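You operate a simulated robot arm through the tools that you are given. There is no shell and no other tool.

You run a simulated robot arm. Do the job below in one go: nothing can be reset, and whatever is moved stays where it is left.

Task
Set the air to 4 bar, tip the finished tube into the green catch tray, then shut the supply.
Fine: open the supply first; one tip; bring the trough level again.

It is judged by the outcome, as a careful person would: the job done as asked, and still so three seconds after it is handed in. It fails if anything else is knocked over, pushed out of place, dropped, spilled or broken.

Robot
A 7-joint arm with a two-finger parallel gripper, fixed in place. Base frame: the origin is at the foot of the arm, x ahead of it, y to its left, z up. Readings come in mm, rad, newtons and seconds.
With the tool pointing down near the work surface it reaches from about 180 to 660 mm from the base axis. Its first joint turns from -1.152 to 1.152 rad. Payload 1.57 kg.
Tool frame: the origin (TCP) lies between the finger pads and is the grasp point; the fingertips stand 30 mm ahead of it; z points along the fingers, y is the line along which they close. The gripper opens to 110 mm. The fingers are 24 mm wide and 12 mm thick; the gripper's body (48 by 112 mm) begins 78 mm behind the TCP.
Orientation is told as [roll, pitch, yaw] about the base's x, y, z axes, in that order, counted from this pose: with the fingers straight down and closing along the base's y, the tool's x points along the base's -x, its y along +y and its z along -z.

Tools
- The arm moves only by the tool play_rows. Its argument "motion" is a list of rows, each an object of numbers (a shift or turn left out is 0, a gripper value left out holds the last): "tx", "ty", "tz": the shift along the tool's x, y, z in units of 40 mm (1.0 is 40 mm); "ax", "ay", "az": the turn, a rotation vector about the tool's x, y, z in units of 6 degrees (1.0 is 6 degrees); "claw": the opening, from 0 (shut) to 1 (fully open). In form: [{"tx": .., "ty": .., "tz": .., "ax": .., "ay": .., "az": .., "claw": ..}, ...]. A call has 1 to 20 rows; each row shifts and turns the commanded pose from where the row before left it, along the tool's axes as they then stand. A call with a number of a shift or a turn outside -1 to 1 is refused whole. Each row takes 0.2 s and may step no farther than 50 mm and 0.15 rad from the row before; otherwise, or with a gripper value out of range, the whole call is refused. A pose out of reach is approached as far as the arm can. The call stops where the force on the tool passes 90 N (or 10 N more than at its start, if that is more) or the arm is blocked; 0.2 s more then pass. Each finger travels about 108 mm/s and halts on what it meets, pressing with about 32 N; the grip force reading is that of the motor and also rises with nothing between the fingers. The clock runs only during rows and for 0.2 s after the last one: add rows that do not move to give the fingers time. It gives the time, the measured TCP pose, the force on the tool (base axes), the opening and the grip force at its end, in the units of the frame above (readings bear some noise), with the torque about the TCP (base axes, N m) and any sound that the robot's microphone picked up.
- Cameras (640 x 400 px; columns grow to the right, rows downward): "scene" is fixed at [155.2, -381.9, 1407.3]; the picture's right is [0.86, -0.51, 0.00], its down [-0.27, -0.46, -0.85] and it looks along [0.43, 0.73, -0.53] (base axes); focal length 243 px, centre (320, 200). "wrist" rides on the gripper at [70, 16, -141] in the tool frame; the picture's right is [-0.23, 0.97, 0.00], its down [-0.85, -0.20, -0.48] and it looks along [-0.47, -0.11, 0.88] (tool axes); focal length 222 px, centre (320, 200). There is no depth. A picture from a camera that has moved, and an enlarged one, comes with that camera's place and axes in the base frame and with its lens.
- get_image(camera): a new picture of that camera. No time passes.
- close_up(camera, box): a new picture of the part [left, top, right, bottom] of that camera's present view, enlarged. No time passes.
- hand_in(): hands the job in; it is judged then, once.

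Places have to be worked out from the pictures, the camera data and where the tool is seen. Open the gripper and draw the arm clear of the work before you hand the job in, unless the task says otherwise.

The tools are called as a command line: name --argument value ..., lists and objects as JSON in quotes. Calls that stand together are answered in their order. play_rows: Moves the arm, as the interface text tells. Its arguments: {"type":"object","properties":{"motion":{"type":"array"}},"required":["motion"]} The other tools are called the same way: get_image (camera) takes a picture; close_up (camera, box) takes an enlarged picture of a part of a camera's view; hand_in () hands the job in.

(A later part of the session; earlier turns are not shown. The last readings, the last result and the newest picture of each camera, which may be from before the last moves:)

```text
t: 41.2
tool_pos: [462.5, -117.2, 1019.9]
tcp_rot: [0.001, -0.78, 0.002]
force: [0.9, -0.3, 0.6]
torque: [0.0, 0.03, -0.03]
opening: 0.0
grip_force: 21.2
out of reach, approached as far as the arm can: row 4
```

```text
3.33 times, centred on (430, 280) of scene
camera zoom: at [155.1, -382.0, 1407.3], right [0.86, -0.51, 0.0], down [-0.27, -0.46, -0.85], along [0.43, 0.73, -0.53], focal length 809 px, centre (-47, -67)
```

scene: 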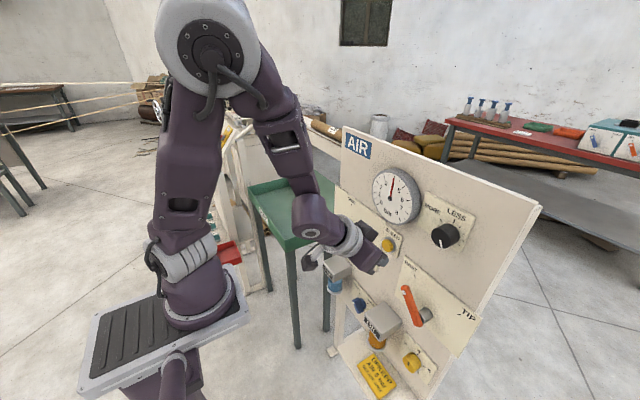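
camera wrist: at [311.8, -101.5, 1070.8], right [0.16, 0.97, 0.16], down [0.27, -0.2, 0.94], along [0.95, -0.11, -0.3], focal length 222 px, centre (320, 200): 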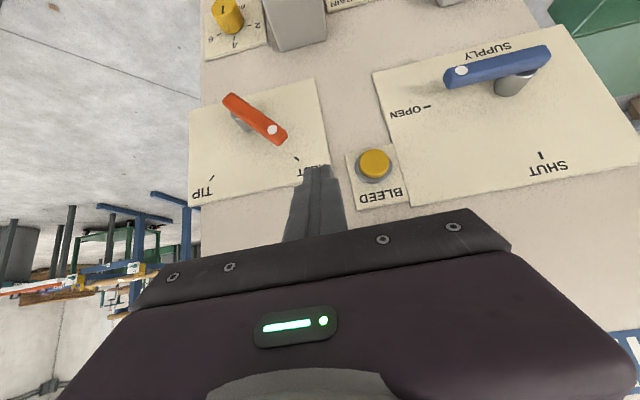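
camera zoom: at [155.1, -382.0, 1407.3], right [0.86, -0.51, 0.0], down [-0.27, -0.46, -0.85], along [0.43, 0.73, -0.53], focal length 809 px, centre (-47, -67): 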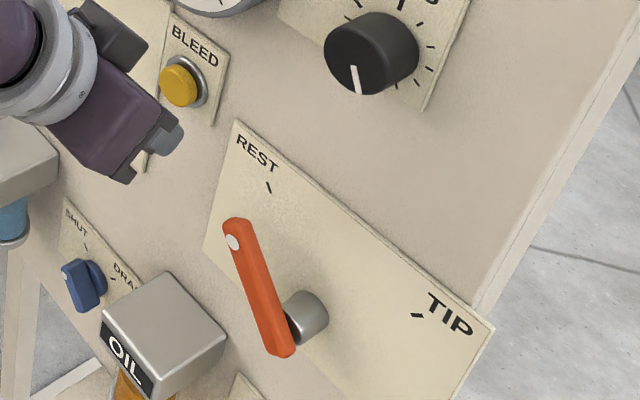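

Refined: hub ≈(-210,865), lever leaning ~40° left at REST, TIP mark ~40° right. I must come in below-left of the lever tip; I go forward-down along the tool axis first, then straight down at y≈-120, left of the lever.

play_rows --motion '[{"tz": 0.8}, {"tz": 0.8}, {"tx": 0.62, "tz": 0.62}]'

get_image --camera "wrist"

close_up --camera "scene" --box '[340, 220, 500, 345]'

```text
t: 42.0
tool_pos: [507.7, -117.3, 937.8]
tcp_rot: [0.001, -0.786, 0.0]
force: [-0.2, -0.3, 0.5]
torque: [0.0, 0.03, 0.01]
opening: 0.3
grip_force: 21.7
```

```text
taken
camera wrist: at [357.8, -102.7, 989.0], right [0.16, 0.97, 0.16], down [0.27, -0.2, 0.94], along [0.95, -0.11, -0.29], focal length 222 px, centre (320, 200)
```

wrist: 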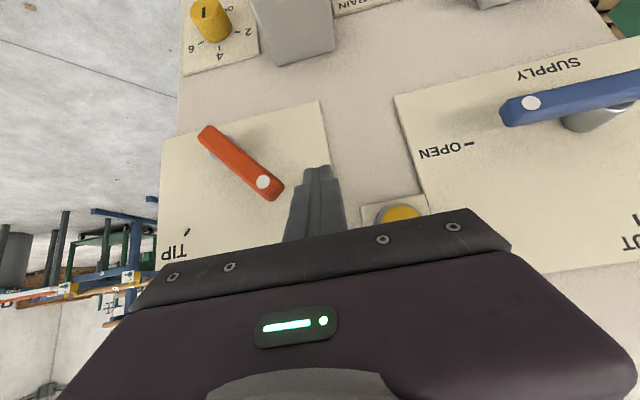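

```text
3.20 times, centred on (420, 282) of scene
camera zoom: at [155.2, -381.9, 1407.3], right [0.86, -0.51, 0.0], down [-0.27, -0.46, -0.85], along [0.43, 0.73, -0.53], focal length 776 px, centre (0, -64)
```

zoom: 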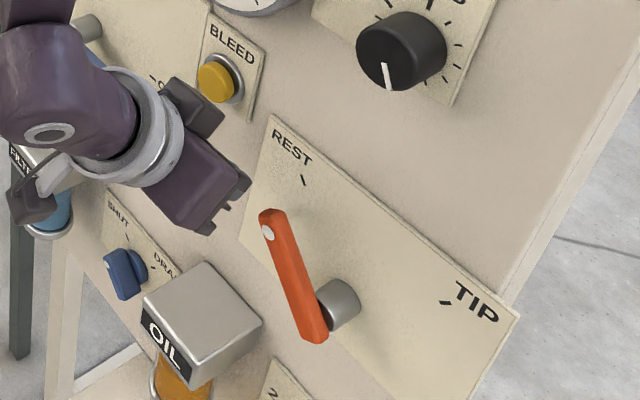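

Fingertips are left of the lever and clear. I go down another 33 mm to the level just below-left of the lever's tip.

play_rows --motion '[{"tx": 0.58, "tz": 0.58}]'

close_up --camera "wrist" --box '[150, 90, 390, 240]'

close_up --camera "scene" --box '[190, 50, 350, 150]'

```text
t: 42.4
tool_pos: [507.8, -120.2, 905.2]
tcp_rot: [0.001, -0.786, 0.003]
force: [0.7, -0.3, 1.2]
torque: [-0.05, 0.02, 0.0]
opening: 0.1
grip_force: 21.5
```

```text
2.67 times, centred on (270, 165) of wrist
camera zoom: at [357.6, -104.0, 957.2], right [0.16, 0.97, 0.16], down [0.27, -0.2, 0.94], along [0.95, -0.11, -0.29], focal length 592 px, centre (453, 293)
```

zoom: 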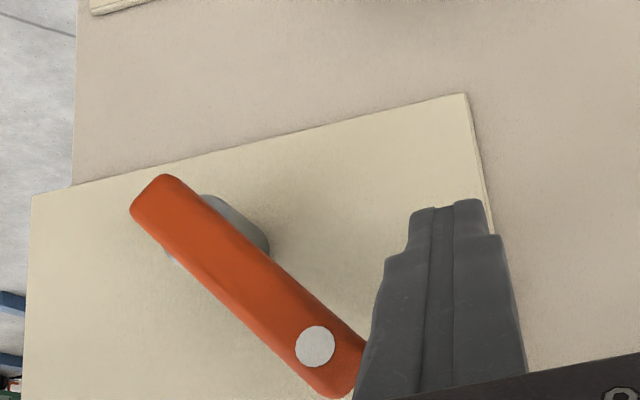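

```text
4.00 times, centred on (270, 100) of scene
camera zoom: at [155.2, -381.9, 1407.3], right [0.86, -0.51, 0.0], down [-0.27, -0.46, -0.85], along [0.43, 0.73, -0.53], focal length 970 px, centre (520, 600)
```

zoom: 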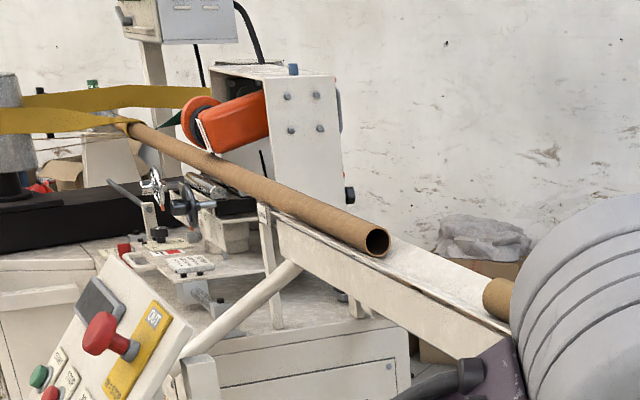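

Positioned just left of and below the lever tip. I push right/up along the arc for the first ~20° and check that the lever follows.

play_rows --motion '[{"ty": -0.535, "tx": -0.01, "tz": -0.01}, {"ty": -0.235, "tx": -0.216, "tz": -0.216}, {"ty": -0.225, "tx": -0.194, "tz": -0.194}]'

close_up --camera "wrist" --box '[150, 90, 390, 240]'

close_up --camera "scene" --box '[340, 160, 500, 340]'

```text
t: 43.2
tool_pos: [507.1, -161.1, 929.4]
tcp_rot: [0.001, -0.786, 0.0]
force: [0.3, 0.4, -1.4]
torque: [0.01, -0.02, 0.01]
opening: 0.0
grip_force: 20.8
```

```text
2.67 times, centred on (270, 165) of wrist
camera zoom: at [356.8, -144.5, 981.5], right [0.16, 0.97, 0.16], down [0.27, -0.2, 0.94], along [0.95, -0.11, -0.29], focal length 592 px, centre (453, 293)
```

zoom: 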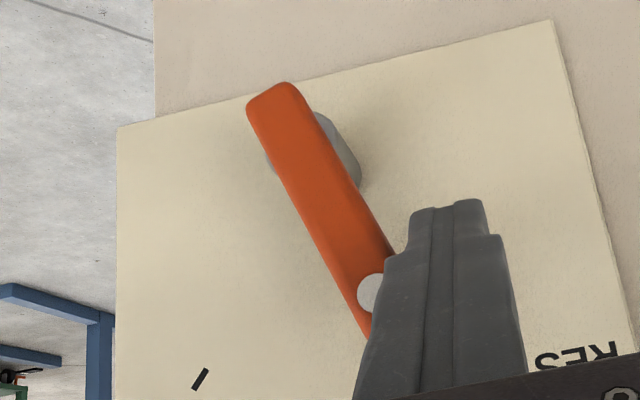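

```text
2.22 times, centred on (420, 250) of scene
camera zoom: at [155.2, -381.9, 1407.3], right [0.86, -0.51, 0.0], down [-0.27, -0.46, -0.85], along [0.43, 0.73, -0.53], focal length 539 px, centre (98, 89)
```

zoom: 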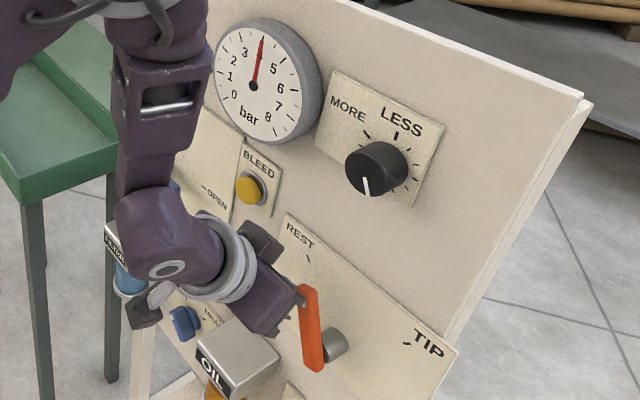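

The lever follows (about -18° now) with the gauge steady at 4. I complete the swing to TIP in one continuous motion.

play_rows --motion '[{"ty": -0.35, "tx": -0.134, "tz": -0.134}, {"ty": -0.325, "tx": -0.11, "tz": -0.11}, {"ty": -0.25, "tx": -0.058, "tz": -0.058}, {"ty": -0.21, "tx": -0.037, "tz": -0.037}, {"ty": -0.275}, {"ty": -0.2625, "tx": 0.025, "tz": 0.025}]'

get_image --camera "wrist"

get_image --camera "scene"

```text
t: 44.6
tool_pos: [506.9, -224.7, 951.7]
tcp_rot: [0.001, -0.786, 0.001]
force: [-0.3, -0.1, -0.6]
torque: [-0.01, 0.03, 0.0]
opening: 0.0
grip_force: 21.0
```

```text
taken
camera wrist: at [356.5, -208.9, 1002.0], right [0.16, 0.97, 0.16], down [0.27, -0.2, 0.94], along [0.95, -0.11, -0.29], focal length 222 px, centre (320, 200)
```

wrist: 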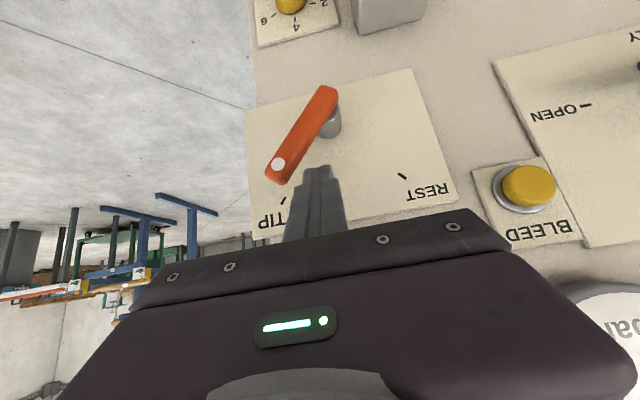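

```text
taken
```

scene: 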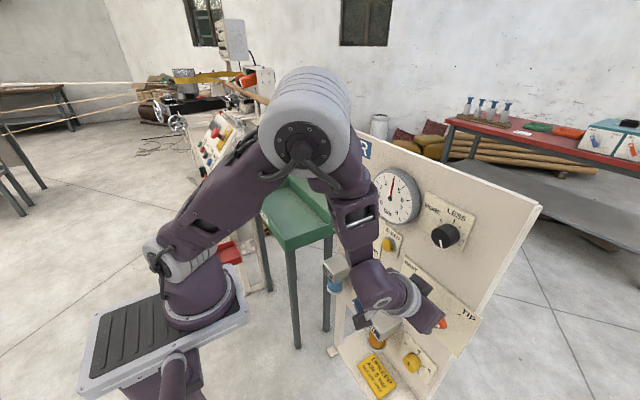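

The lever is near TIP. I check its angle against the mark and whether the trough and tube have moved.

close_up --camera "wrist" --box '[230, 70, 450, 240]'

close_up --camera "scene" --box '[220, 60, 400, 250]'

```text
2.35 times, centred on (340, 155) of wrist
camera zoom: at [356.5, -208.9, 1002.0], right [0.16, 0.97, 0.16], down [0.27, -0.2, 0.94], along [0.95, -0.11, -0.29], focal length 523 px, centre (273, 306)
```

zoom: 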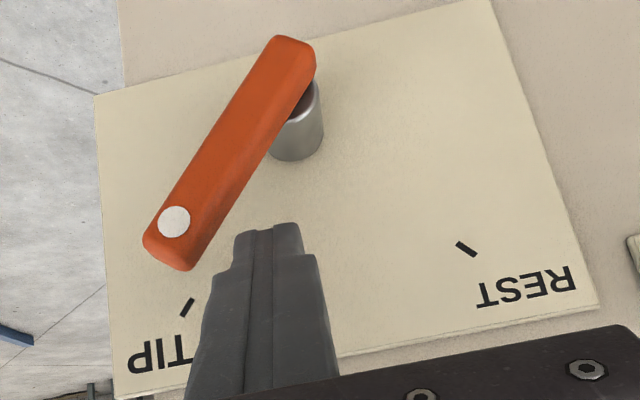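

```text
2.11 times, centred on (310, 155) of scene
camera zoom: at [155.2, -381.9, 1407.3], right [0.86, -0.51, 0.0], down [-0.27, -0.46, -0.85], along [0.43, 0.73, -0.53], focal length 511 px, centre (341, 295)
```

zoom: 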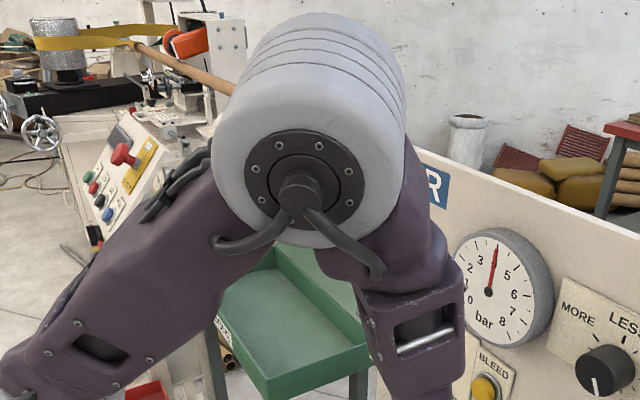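

The lever's dot is at (-256,916), i.e. mirrored exactly on the TIP mark, and the finger no longer touches it. I wait a moment for the tube to roll and look again.

play_rows --motion '[{}, {}, {}, {}, {}]'

close_up --camera "scene" --box '[220, 60, 400, 250]'

get_image --camera "wrist"

```text
t: 45.8
tool_pos: [507.6, -224.4, 951.0]
tcp_rot: [-0.001, -0.784, 0.001]
force: [-0.2, -0.1, 0.3]
torque: [0.01, -0.01, 0.04]
opening: 0.2
grip_force: 21.0
```

```text
2.11 times, centred on (310, 155) of scene
camera zoom: at [155.2, -381.9, 1407.3], right [0.86, -0.51, 0.0], down [-0.27, -0.46, -0.85], along [0.43, 0.73, -0.53], focal length 511 px, centre (341, 295)
```

zoom: 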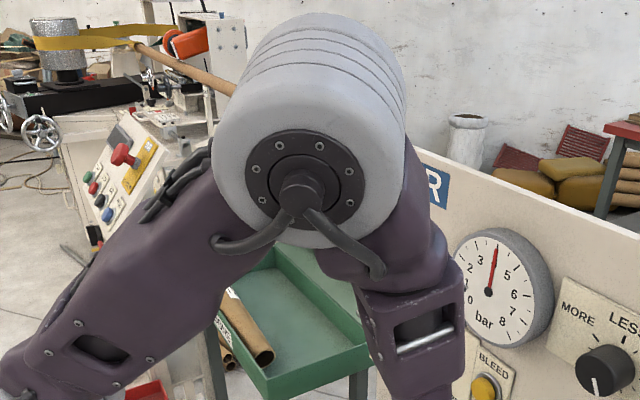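

```text
taken
camera wrist: at [356.5, -208.5, 1001.9], right [0.16, 0.97, 0.16], down [0.27, -0.2, 0.94], along [0.95, -0.11, -0.29], focal length 222 px, centre (320, 200)
```

wrist: 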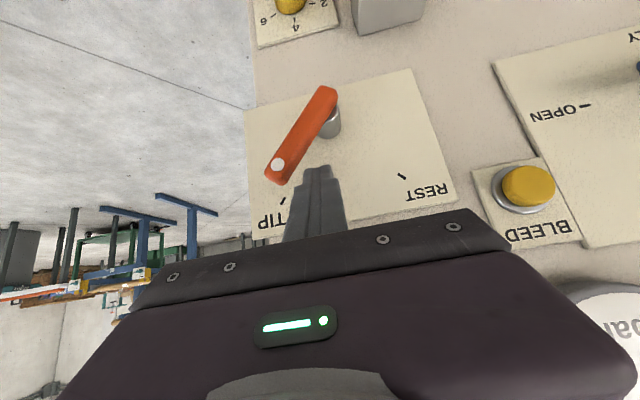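

The tube has rolled into the green tray. I zoom in to confirm it lies inside and is at rest.

close_up --camera "scene" --box '[230, 170, 350, 260]'

play_rows --motion '[{}, {}, {}]'

close_up --camera "scene" --box '[230, 170, 350, 260]'

```text
4.44 times, centred on (290, 215) of scene
camera zoom: at [155.2, -381.9, 1407.3], right [0.86, -0.51, 0.0], down [-0.27, -0.46, -0.85], along [0.43, 0.73, -0.53], focal length 1078 px, centre (453, 133)
```

zoom: 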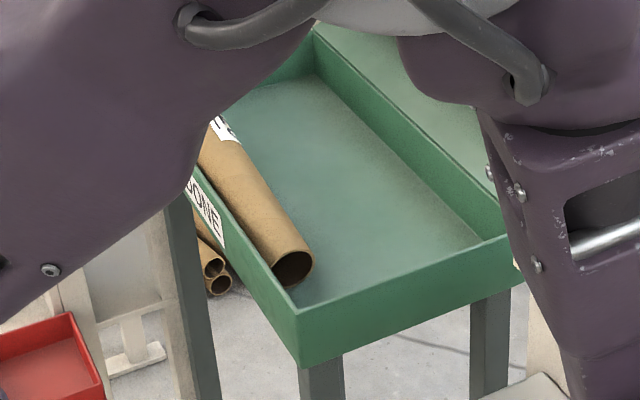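

```text
t: 46.6
tool_pos: [506.9, -224.6, 951.2]
tcp_rot: [0.001, -0.786, 0.0]
force: [0.0, -0.1, -0.2]
torque: [-0.02, 0.02, -0.01]
opening: 0.0
grip_force: 21.4
```

```text
4.44 times, centred on (290, 215) of scene
camera zoom: at [155.2, -381.9, 1407.3], right [0.86, -0.51, 0.0], down [-0.27, -0.46, -0.85], along [0.43, 0.73, -0.53], focal length 1078 px, centre (453, 133)
```

zoom: 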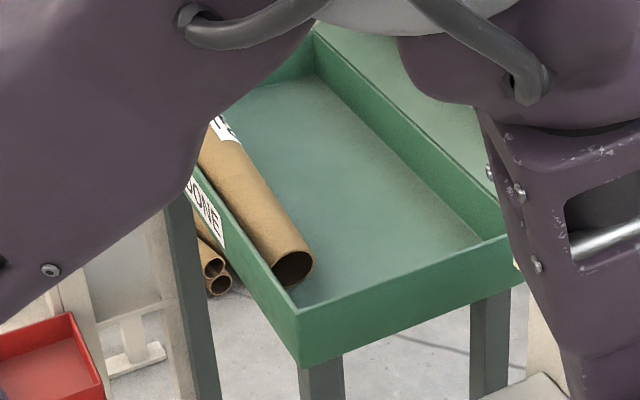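

The tube is lying still in the tray. Now to level the trough: I withdraw, go around to the right of the lever in small checked moves.

play_rows --motion '[{"tz": -0.5}, {"tz": -0.6}, {"ty": -0.95}, {"ty": -0.95}]'

get_image --camera "wrist"

get_image --camera "scene"

```text
t: 47.6
tool_pos: [476.2, -300.9, 977.5]
tcp_rot: [0.001, -0.784, 0.0]
force: [-0.2, -0.7, -0.1]
torque: [0.0, -0.01, 0.03]
opening: 0.2
grip_force: 20.9
```

```text
taken
camera wrist: at [326.1, -284.2, 1029.0], right [0.16, 0.97, 0.16], down [0.27, -0.2, 0.94], along [0.95, -0.11, -0.29], focal length 222 px, centre (320, 200)
```

wrist: 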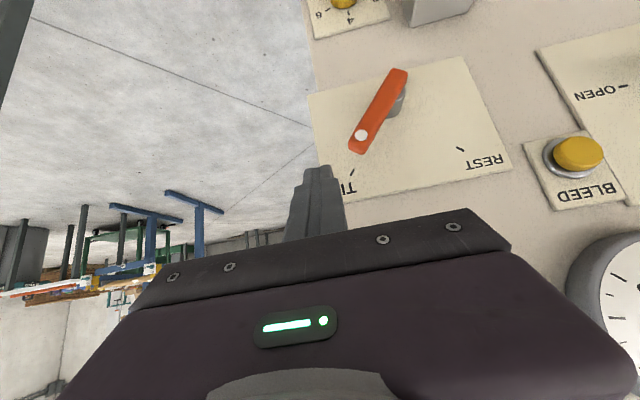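

```text
taken
```

scene: 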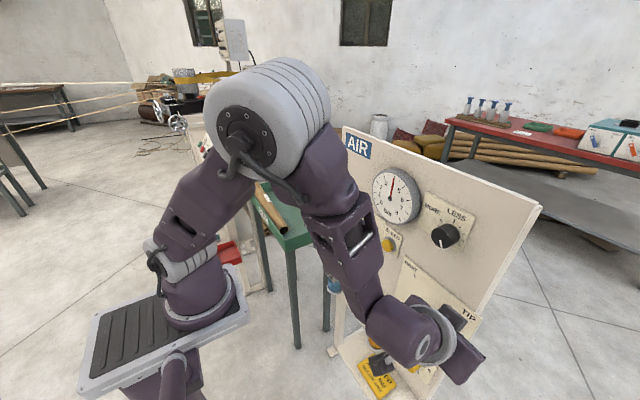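

On the right side and clear. I move forward along the tool axis and then down to just below-right of the lever's tip.

play_rows --motion '[{"tz": 0.5}, {"tz": 0.6}, {"tx": 0.362, "tz": 0.362}, {"tx": 0.362, "tz": 0.362}]'

get_image --camera "wrist"

close_up --camera "scene" --box '[360, 220, 520, 345]'

```text
t: 48.6
tool_pos: [509.0, -302.5, 906.3]
tcp_rot: [0.001, -0.785, 0.001]
force: [0.2, 0.3, 0.0]
torque: [-0.05, 0.01, 0.02]
opening: 0.0
grip_force: 21.3
```

```text
taken
camera wrist: at [357.7, -286.5, 958.0], right [0.16, 0.97, 0.16], down [0.27, -0.2, 0.94], along [0.95, -0.11, -0.29], focal length 222 px, centre (320, 200)
```

wrist: 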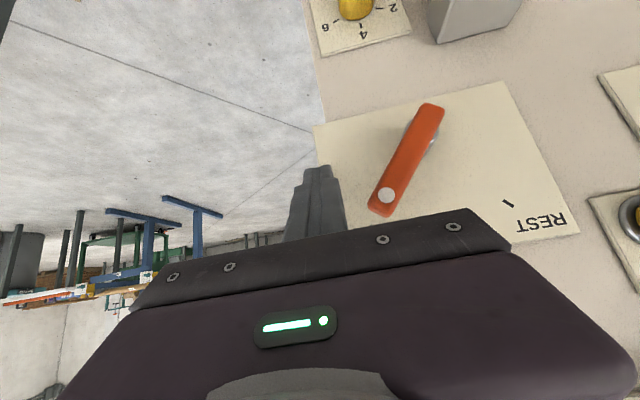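

```text
3.20 times, centred on (440, 282) of scene
camera zoom: at [155.2, -381.9, 1407.3], right [0.86, -0.51, 0.0], down [-0.27, -0.46, -0.85], along [0.43, 0.73, -0.53], focal length 776 px, centre (-64, -64)
```

zoom: 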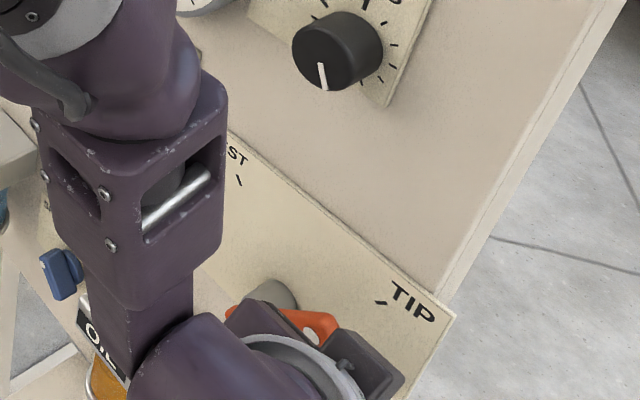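

Positioned below-right of the lever. I push it left/up along the mirrored arc, first part then check.

play_rows --motion '[{"ty": 0.6}, {"ty": 0.235, "tx": -0.212, "tz": -0.212}, {"ty": 0.225, "tx": -0.194, "tz": -0.194}]'

get_image --camera "wrist"

```text
t: 49.4
tool_pos: [507.0, -258.7, 931.3]
tcp_rot: [0.001, -0.784, 0.001]
force: [0.8, -0.7, 0.0]
torque: [-0.01, -0.01, -0.01]
opening: 0.0
grip_force: 20.8
```

```text
taken
camera wrist: at [357.2, -242.5, 982.9], right [0.16, 0.97, 0.16], down [0.27, -0.2, 0.94], along [0.95, -0.11, -0.29], focal length 222 px, centre (320, 200)
```

wrist: 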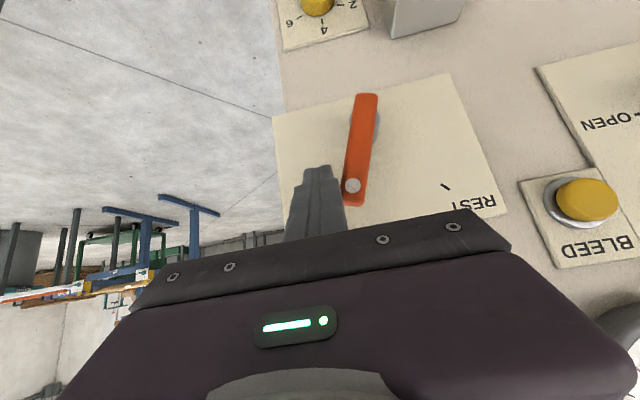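

The lever is following back (now ~20° from vertical). I finish the arc to REST in one smooth move.

play_rows --motion '[{"ty": 0.33, "tx": -0.11, "tz": -0.11}, {"ty": 0.35, "tx": -0.106, "tz": -0.106}, {"ty": 0.25, "tx": -0.062, "tz": -0.062}, {"ty": 0.215, "tx": -0.037, "tz": -0.037}, {"ty": 0.285, "tx": -0.02, "tz": -0.02}, {"ty": 0.19}]'

get_image --camera "wrist"

close_up --camera "wrist" --box '[230, 70, 450, 240]'

get_image --camera "scene"

```text
t: 50.8
tool_pos: [505.8, -193.2, 949.7]
tcp_rot: [0.001, -0.785, 0.004]
force: [0.3, -0.9, 0.2]
torque: [0.03, 0.0, -0.03]
opening: 0.0
grip_force: 21.1
```

```text
taken
camera wrist: at [355.6, -177.5, 1000.4], right [0.16, 0.97, 0.16], down [0.27, -0.2, 0.94], along [0.95, -0.11, -0.29], focal length 222 px, centre (320, 200)
```

wrist: 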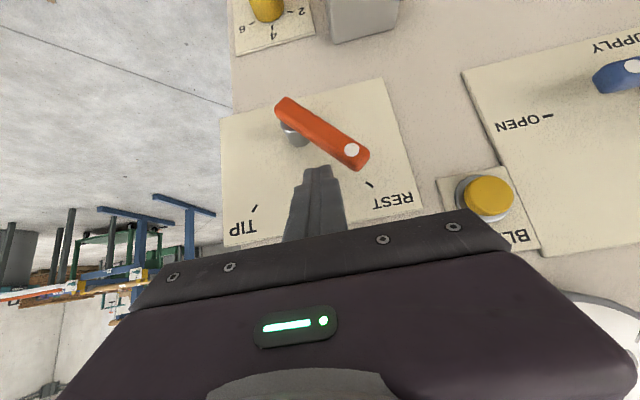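

```text
2.35 times, centred on (340, 155) of wrist
camera zoom: at [355.6, -177.5, 1000.4], right [0.16, 0.97, 0.16], down [0.27, -0.2, 0.94], along [0.95, -0.11, -0.29], focal length 523 px, centre (273, 306)
```

zoom: 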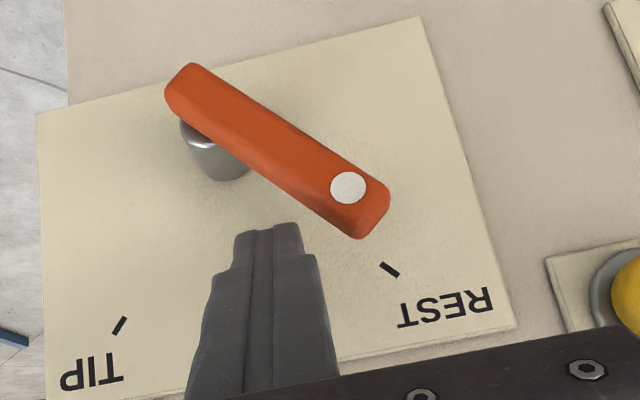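

```text
taken
```

scene: 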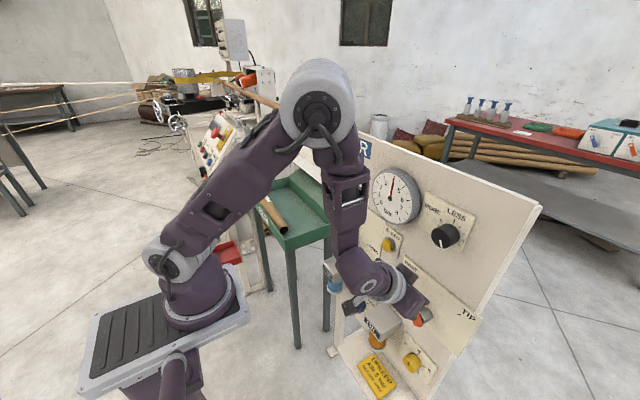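

The lever is back on REST (dot at (-164,916), as at the start). Next is the supply: I withdraw and travel left toward the supply lever in short, checked moves.

play_rows --motion '[{"tz": -0.5}, {"tz": -0.4}, {"ty": 0.95}, {"ty": 0.95}]'

get_image --camera "wrist"

get_image --camera "scene"

```text
t: 51.8
tool_pos: [479.8, -120.5, 974.7]
tcp_rot: [0.001, -0.786, 0.002]
force: [-0.5, 0.3, 0.9]
torque: [0.0, 0.0, 0.01]
opening: 0.0
grip_force: 21.8
```

```text
taken
camera wrist: at [330.3, -104.9, 1025.1], right [0.16, 0.97, 0.16], down [0.27, -0.2, 0.94], along [0.95, -0.11, -0.29], focal length 222 px, centre (320, 200)
```

wrist: 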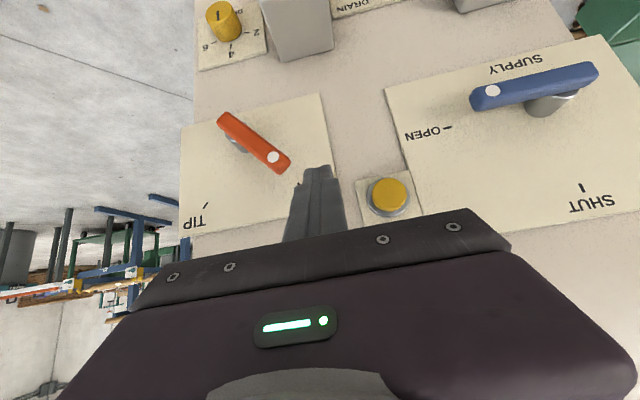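

```text
taken
```

scene: 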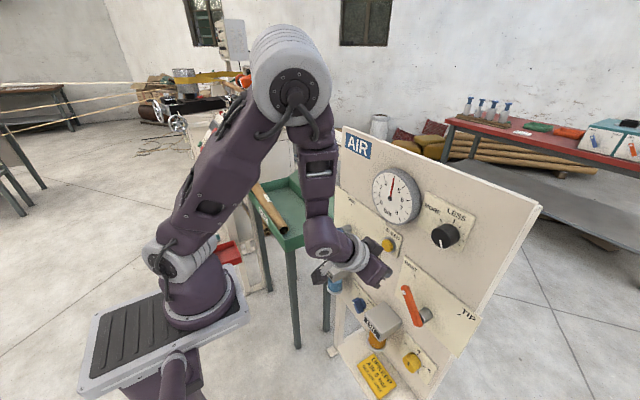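

Clear so far. I go down to z≈890 at y=-120 (below the bleed button, above the oil bowl), then left in steps.

play_rows --motion '[{"tx": 0.62, "tz": 0.884}, {"tx": 0.62, "tz": 0.884}, {"ty": 0.8}, {"ty": 0.8}]'

get_image --camera "wrist"

get_image --camera "scene"

```text
t: 52.8
tool_pos: [497.1, -56.7, 888.1]
tcp_rot: [0.001, -0.788, -0.001]
force: [0.0, 0.5, -0.8]
torque: [0.01, 0.02, -0.01]
opening: 0.0
grip_force: 21.0
```

```text
taken
camera wrist: at [346.4, -41.0, 939.2], right [0.16, 0.97, 0.16], down [0.27, -0.2, 0.94], along [0.95, -0.11, -0.29], focal length 222 px, centre (320, 200)
```

wrist: 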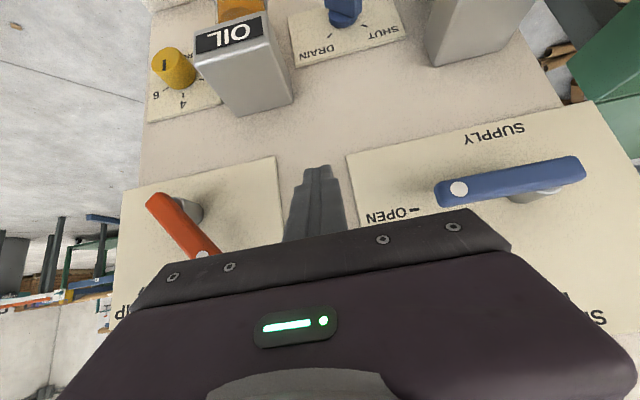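

```text
taken
```

scene: 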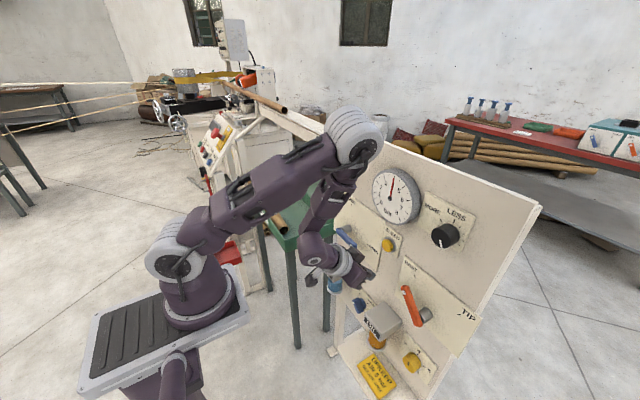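

Good reach here. I zoom in on the supply lever to fix its exact position and underside before pushing up.

close_up --camera "wrist" --box '[340, 110, 600, 270]'

close_up --camera "scene" --box '[315, 180, 415, 280]'

```text
2.46 times, centred on (470, 190) of wrist
camera zoom: at [346.4, -41.0, 939.2], right [0.16, 0.97, 0.16], down [0.27, -0.2, 0.94], along [0.95, -0.11, -0.29], focal length 547 px, centre (-49, 225)
```

zoom: 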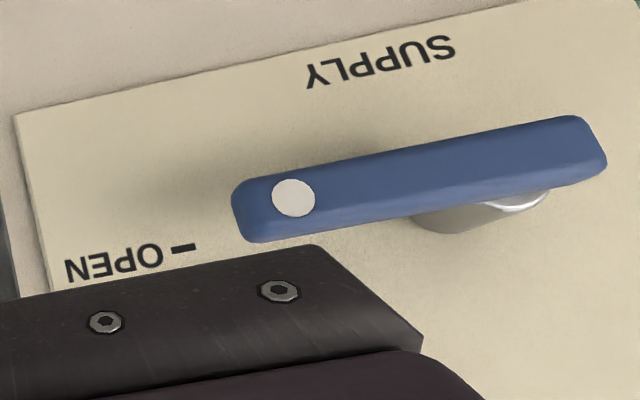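

```text
4.00 times, centred on (365, 230) of scene
camera zoom: at [155.2, -382.0, 1407.3], right [0.86, -0.51, 0.0], down [-0.27, -0.46, -0.85], along [0.43, 0.73, -0.53], focal length 970 px, centre (140, 80)
```

zoom: 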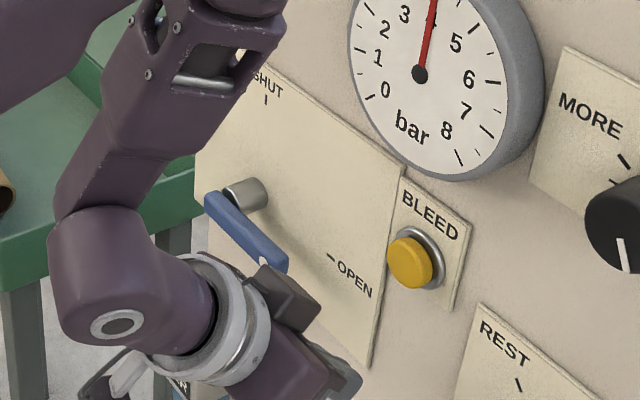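

Lever underside is at z≈893, tip at y≈22, aligned with the OPEN mark. I move to just right of the tip and ~10 mm below it, then slide left beneath it.

play_rows --motion '[{"tx": 0.16, "ty": 0.917, "tz": 0.5125}]'

play_rows --motion '[{"ty": 0.85}]'

get_image --camera "wrist"

close_up --camera "scene" --box '[290, 180, 415, 290]'

```text
t: 53.2
tool_pos: [507.2, -18.5, 870.4]
tcp_rot: [-0.001, -0.785, 0.0]
force: [-0.5, -0.1, 0.0]
torque: [-0.02, 0.03, -0.02]
opening: 0.0
grip_force: 21.7
```

```text
t: 53.6
tool_pos: [505.5, 14.9, 868.1]
tcp_rot: [-0.001, -0.785, 0.002]
force: [0.0, -0.9, -0.7]
torque: [-0.01, 0.03, 0.01]
opening: 0.1
grip_force: 21.3
```

```text
taken
camera wrist: at [354.9, 31.3, 919.8], right [0.16, 0.97, 0.16], down [0.27, -0.2, 0.94], along [0.95, -0.11, -0.29], focal length 222 px, centre (320, 200)
```

wrist: 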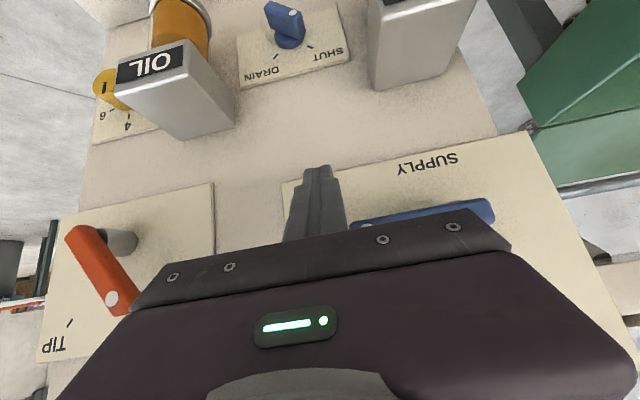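

```text
3.64 times, centred on (352, 235) of scene
camera zoom: at [155.2, -382.0, 1407.3], right [0.86, -0.51, 0.0], down [-0.27, -0.46, -0.85], along [0.43, 0.73, -0.53], focal length 882 px, centre (202, 73)
```

zoom: 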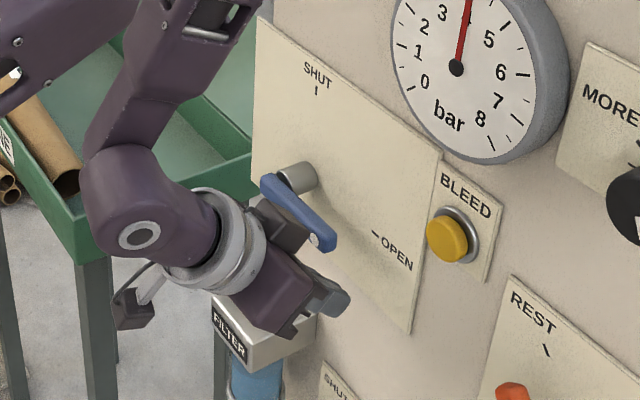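

The fingertips are just below and right of the lever tip, clear. I slide the remaining 33 mm left beneath the lever.

play_rows --motion '[{"ty": 0.42}, {"ty": 0.41}]'

get_image --camera "wrist"

close_up --camera "scene" --box '[290, 180, 415, 290]'

```text
t: 54.2
tool_pos: [504.4, 49.3, 870.9]
tcp_rot: [-0.001, -0.786, 0.002]
force: [0.4, 0.4, -0.6]
torque: [-0.02, 0.02, -0.02]
opening: 0.0
grip_force: 21.2
```

```text
taken
camera wrist: at [354.9, 65.7, 922.3], right [0.16, 0.97, 0.16], down [0.27, -0.2, 0.94], along [0.95, -0.11, -0.29], focal length 222 px, centre (320, 200)
```

wrist: 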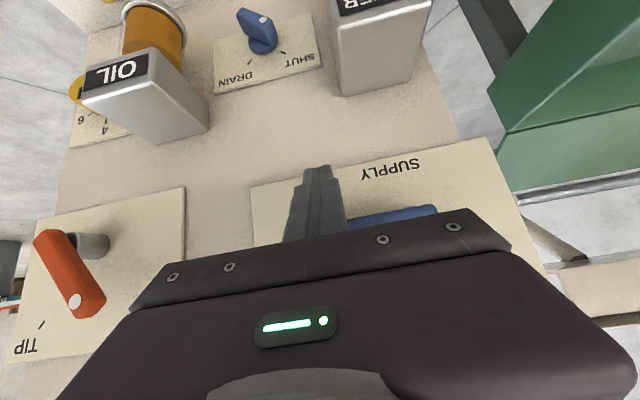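

```text
3.64 times, centred on (352, 235) of scene
camera zoom: at [155.2, -382.0, 1407.3], right [0.86, -0.51, 0.0], down [-0.27, -0.46, -0.85], along [0.43, 0.73, -0.53], focal length 882 px, centre (202, 73)
```

zoom: 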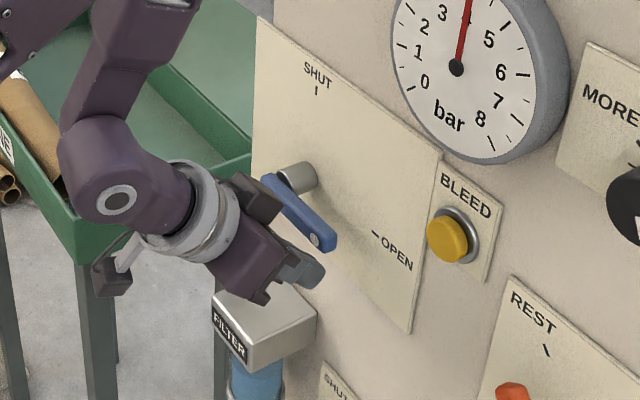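

The fingertips are under the lever near its end. I push up along the arc for the first half.

play_rows --motion '[{"ty": -0.0825, "tx": -0.212, "tz": -0.212}, {"ty": -0.125, "tx": -0.2475, "tz": -0.2475}, {"ty": -0.05, "tx": -0.265, "tz": -0.265}]'

get_image --camera "wrist"

close_up --camera "scene" --box '[290, 180, 415, 290]'

```text
t: 55.0
tool_pos: [506.4, 37.7, 912.4]
tcp_rot: [0.001, -0.789, 0.0]
force: [0.1, -0.4, -1.2]
torque: [-0.02, 0.01, -0.02]
opening: 0.1
grip_force: 21.1
```

```text
taken
camera wrist: at [355.1, 54.7, 963.6], right [0.16, 0.97, 0.16], down [0.27, -0.2, 0.94], along [0.95, -0.11, -0.29], focal length 222 px, centre (320, 200)
```

wrist: 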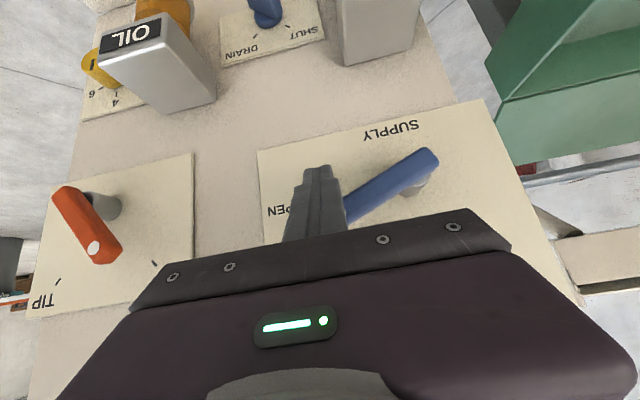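

```text
3.64 times, centred on (352, 235) of scene
camera zoom: at [155.2, -382.0, 1407.3], right [0.86, -0.51, 0.0], down [-0.27, -0.46, -0.85], along [0.43, 0.73, -0.53], focal length 882 px, centre (202, 73)
```

zoom: 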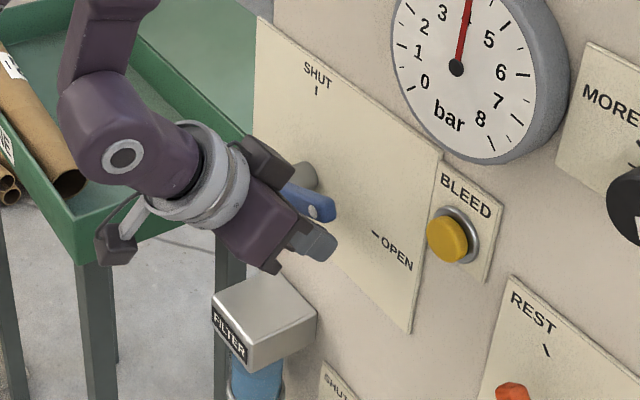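

The lever is rising (about 65° from vertical). I continue along the arc.

play_rows --motion '[{"ty": 0.03, "tx": -0.293, "tz": -0.293}, {"ty": 0.125, "tx": -0.23, "tz": -0.23}, {"ty": 0.175, "tx": -0.212, "tz": -0.212}]'

get_image --camera "wrist"

close_up --camera "scene" --box '[290, 180, 415, 290]'

```text
t: 55.8
tool_pos: [507.2, 54.0, 952.5]
tcp_rot: [-0.001, -0.787, 0.0]
force: [0.0, -1.6, 0.5]
torque: [0.06, 0.0, 0.03]
opening: 0.2
grip_force: 21.3
```

```text
taken
camera wrist: at [356.3, 69.8, 1004.4], right [0.16, 0.97, 0.16], down [0.27, -0.2, 0.94], along [0.95, -0.11, -0.29], focal length 222 px, centre (320, 200)
```

wrist: 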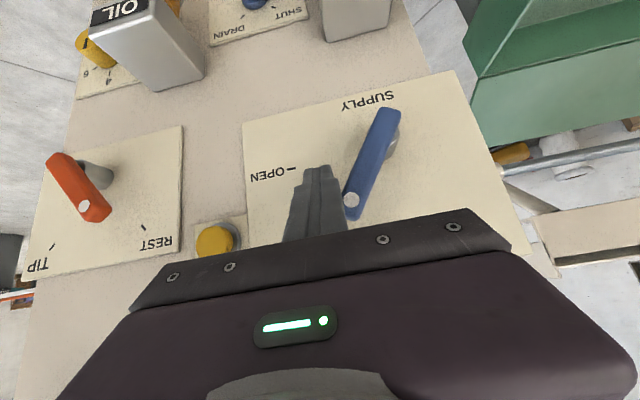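

```text
3.64 times, centred on (352, 235) of scene
camera zoom: at [155.2, -382.0, 1407.3], right [0.86, -0.51, 0.0], down [-0.27, -0.46, -0.85], along [0.43, 0.73, -0.53], focal length 882 px, centre (202, 73)
```

zoom: 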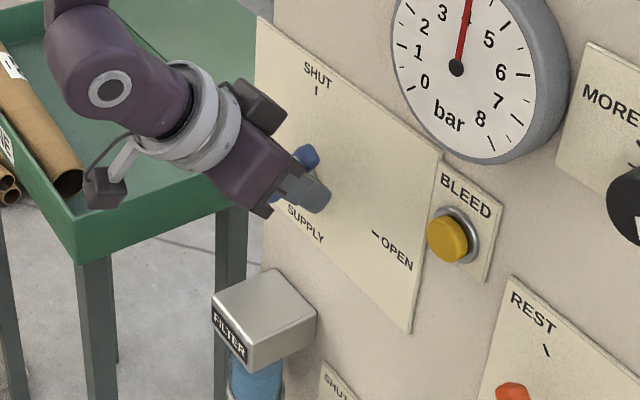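

About 25° left. I continue toward vertical.

play_rows --motion '[{"ty": 0.325, "tx": -0.25, "tz": -0.25}, {"ty": 0.275, "tx": -0.106, "tz": -0.106}, {"ty": 0.16, "tx": -0.053, "tz": -0.053}]'

get_image --camera "wrist"

close_up --camera "wrist" --box '[250, 90, 470, 230]'

close_up --camera "scene" --box '[290, 180, 415, 290]'

```text
t: 56.6
tool_pos: [505.8, 81.2, 977.5]
tcp_rot: [-0.001, -0.786, 0.001]
force: [0.0, 0.8, 0.0]
torque: [0.0, -0.03, 0.02]
opening: 0.0
grip_force: 21.2
```

```text
taken
camera wrist: at [354.7, 98.2, 1027.8], right [0.16, 0.97, 0.16], down [0.27, -0.2, 0.94], along [0.95, -0.11, -0.29], focal length 222 px, centre (320, 200)
```

wrist: 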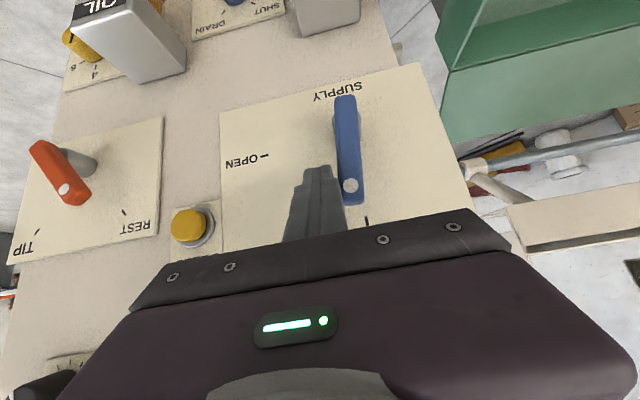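

```text
2.86 times, centred on (360, 160) of wrist
camera zoom: at [354.7, 98.2, 1027.8], right [0.16, 0.97, 0.16], down [0.27, -0.2, 0.94], along [0.95, -0.11, -0.29], focal length 635 px, centre (206, 314)
```

zoom: 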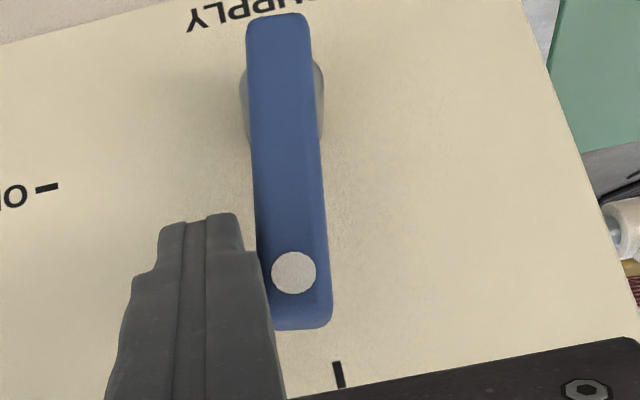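

```text
3.64 times, centred on (352, 235) of scene
camera zoom: at [155.2, -381.9, 1407.3], right [0.86, -0.51, 0.0], down [-0.27, -0.46, -0.85], along [0.43, 0.73, -0.53], focal length 882 px, centre (202, 73)
```

zoom: 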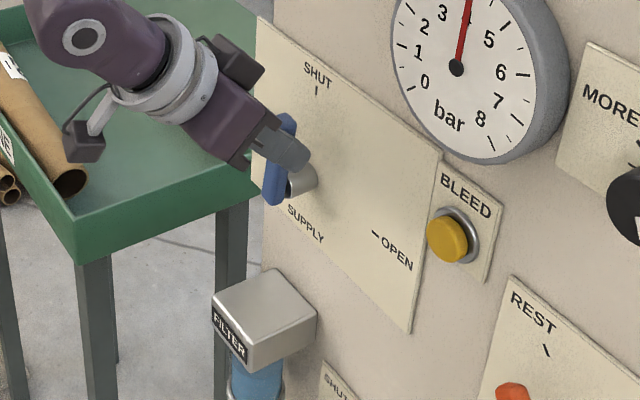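

The lever is ~7° short of the SHUT mark. I push the last ~9 mm to the left gently.

play_rows --motion '[{"ty": 0.12}, {"ty": 0.1}, {}]'

close_up --camera "wrist" --box '[250, 90, 470, 230]'

close_up --camera "scene" --box '[290, 180, 415, 290]'

```text
t: 57.4
tool_pos: [505.4, 91.7, 977.1]
tcp_rot: [0.0, -0.788, -0.001]
force: [0.4, -0.2, -0.4]
torque: [-0.01, 0.01, 0.02]
opening: 0.2
grip_force: 21.4
```

```text
2.86 times, centred on (360, 160) of wrist
camera zoom: at [355.3, 107.8, 1027.8], right [0.16, 0.97, 0.16], down [0.27, -0.2, 0.94], along [0.95, -0.11, -0.29], focal length 635 px, centre (206, 314)
```

zoom: 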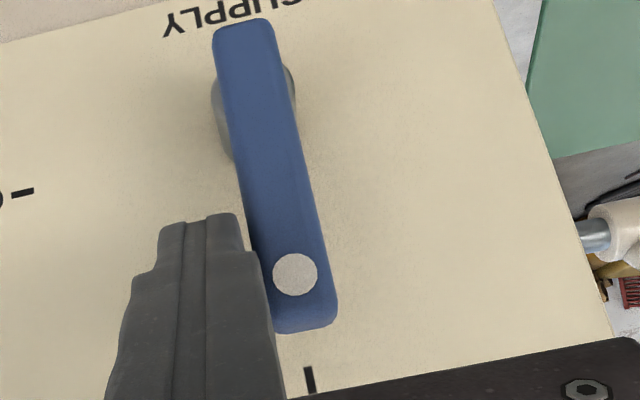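

```text
3.64 times, centred on (352, 235) of scene
camera zoom: at [155.2, -381.9, 1407.3], right [0.86, -0.51, 0.0], down [-0.27, -0.46, -0.85], along [0.43, 0.73, -0.53], focal length 882 px, centre (202, 73)
```

zoom: 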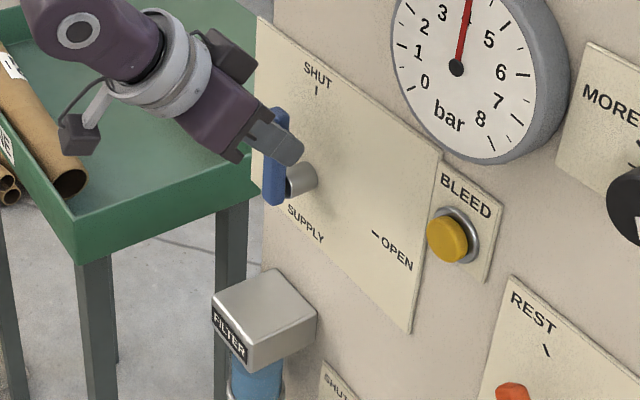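

Lever dot is level with the SHUT mark (offset +0.6 mm, same as originally). I give a ~1 mm nudge to be sure it is fully seated and read the force.

play_rows --motion '[{"ty": 0.03}, {}]'

close_up --camera "wrist" --box '[250, 90, 470, 230]'

```text
t: 58.0
tool_pos: [504.8, 91.5, 978.1]
tcp_rot: [0.0, -0.785, 0.001]
force: [0.1, -0.1, -0.3]
torque: [0.03, -0.02, 0.0]
opening: 0.0
grip_force: 20.7
```

```text
2.86 times, centred on (360, 160) of wrist
camera zoom: at [354.9, 107.7, 1027.7], right [0.16, 0.97, 0.16], down [0.27, -0.2, 0.94], along [0.95, -0.11, -0.29], focal length 635 px, centre (206, 314)
```

zoom: 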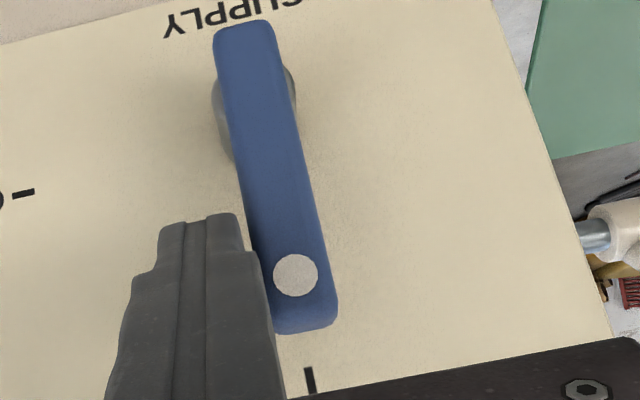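

Supply lever is at SHUT. I step the fingers 12 mm to the right away from the lever, then back off.

play_rows --motion '[{"ty": -0.3}, {"tz": -0.5}, {"tz": -0.5}]'

get_image --camera "wrist"

get_image --camera "scene"

```text
t: 58.8
tool_pos: [477.8, 79.5, 1004.5]
tcp_rot: [0.0, -0.786, 0.001]
force: [0.2, 0.0, 0.7]
torque: [0.0, -0.02, 0.01]
opening: 0.0
grip_force: 21.3
```

```text
taken
camera wrist: at [326.9, 95.4, 1055.4], right [0.16, 0.97, 0.16], down [0.27, -0.2, 0.94], along [0.95, -0.11, -0.29], focal length 222 px, centre (320, 200)
```

wrist: 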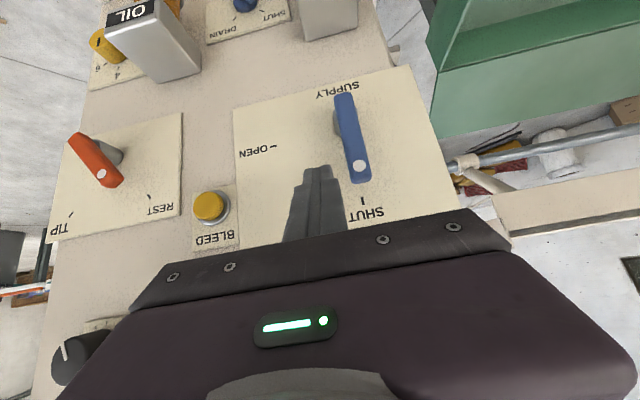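

```text
taken
```

scene: 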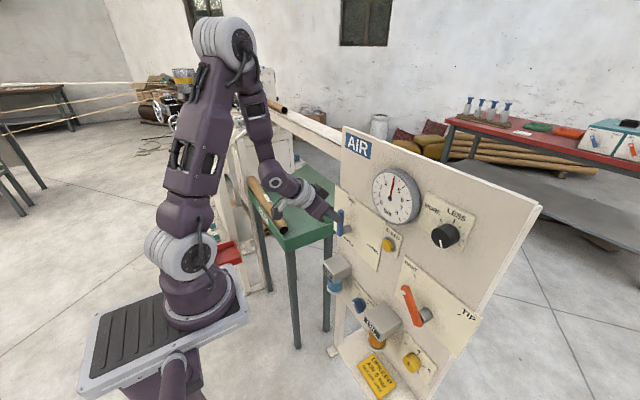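

Everything is in place; the gauge holds at 4. I now lift up and back, opening the gripper, well clear of the panel.

play_rows --motion '[{"tx": -0.59, "tz": -0.825}, {"tx": -0.59, "tz": -0.825}, {"tx": -0.59, "tz": -0.825}, {"tx": -0.59, "tz": -0.7, "claw": 0.8}, {"tx": -0.59, "tz": -0.5}, {}]'

get_image --camera "scene"

get_image --camera "wrist"

```text
t: 60.2
tool_pos: [458.2, 79.5, 1191.6]
tcp_rot: [0.002, -0.785, -0.002]
force: [0.4, 1.0, 0.1]
torque: [0.03, 0.0, -0.01]
opening: 88.1
grip_force: 0.2
```

```text
taken
```

scene: 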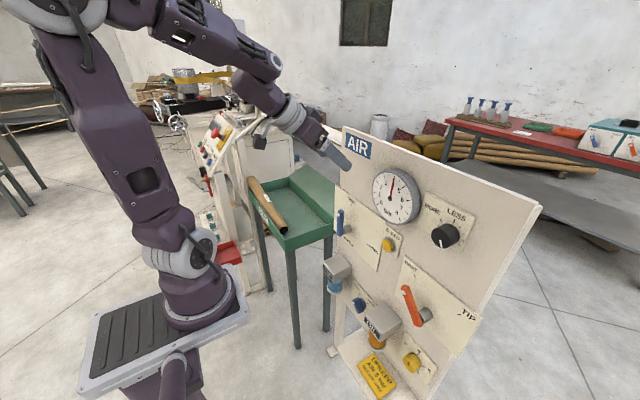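

```text
taken
camera wrist: at [308.1, 96.1, 1243.0], right [0.16, 0.97, 0.16], down [0.27, -0.2, 0.94], along [0.95, -0.11, -0.29], focal length 222 px, centre (320, 200)
```

wrist: 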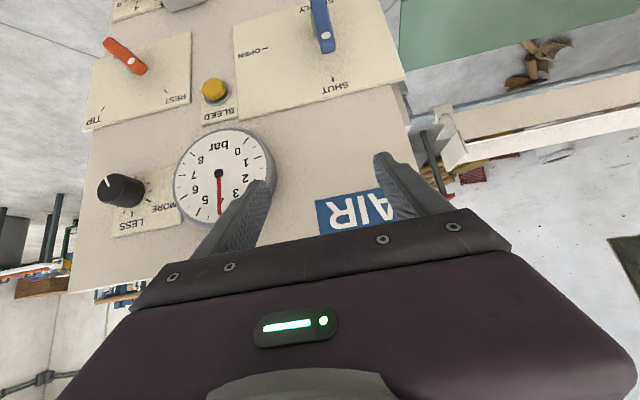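

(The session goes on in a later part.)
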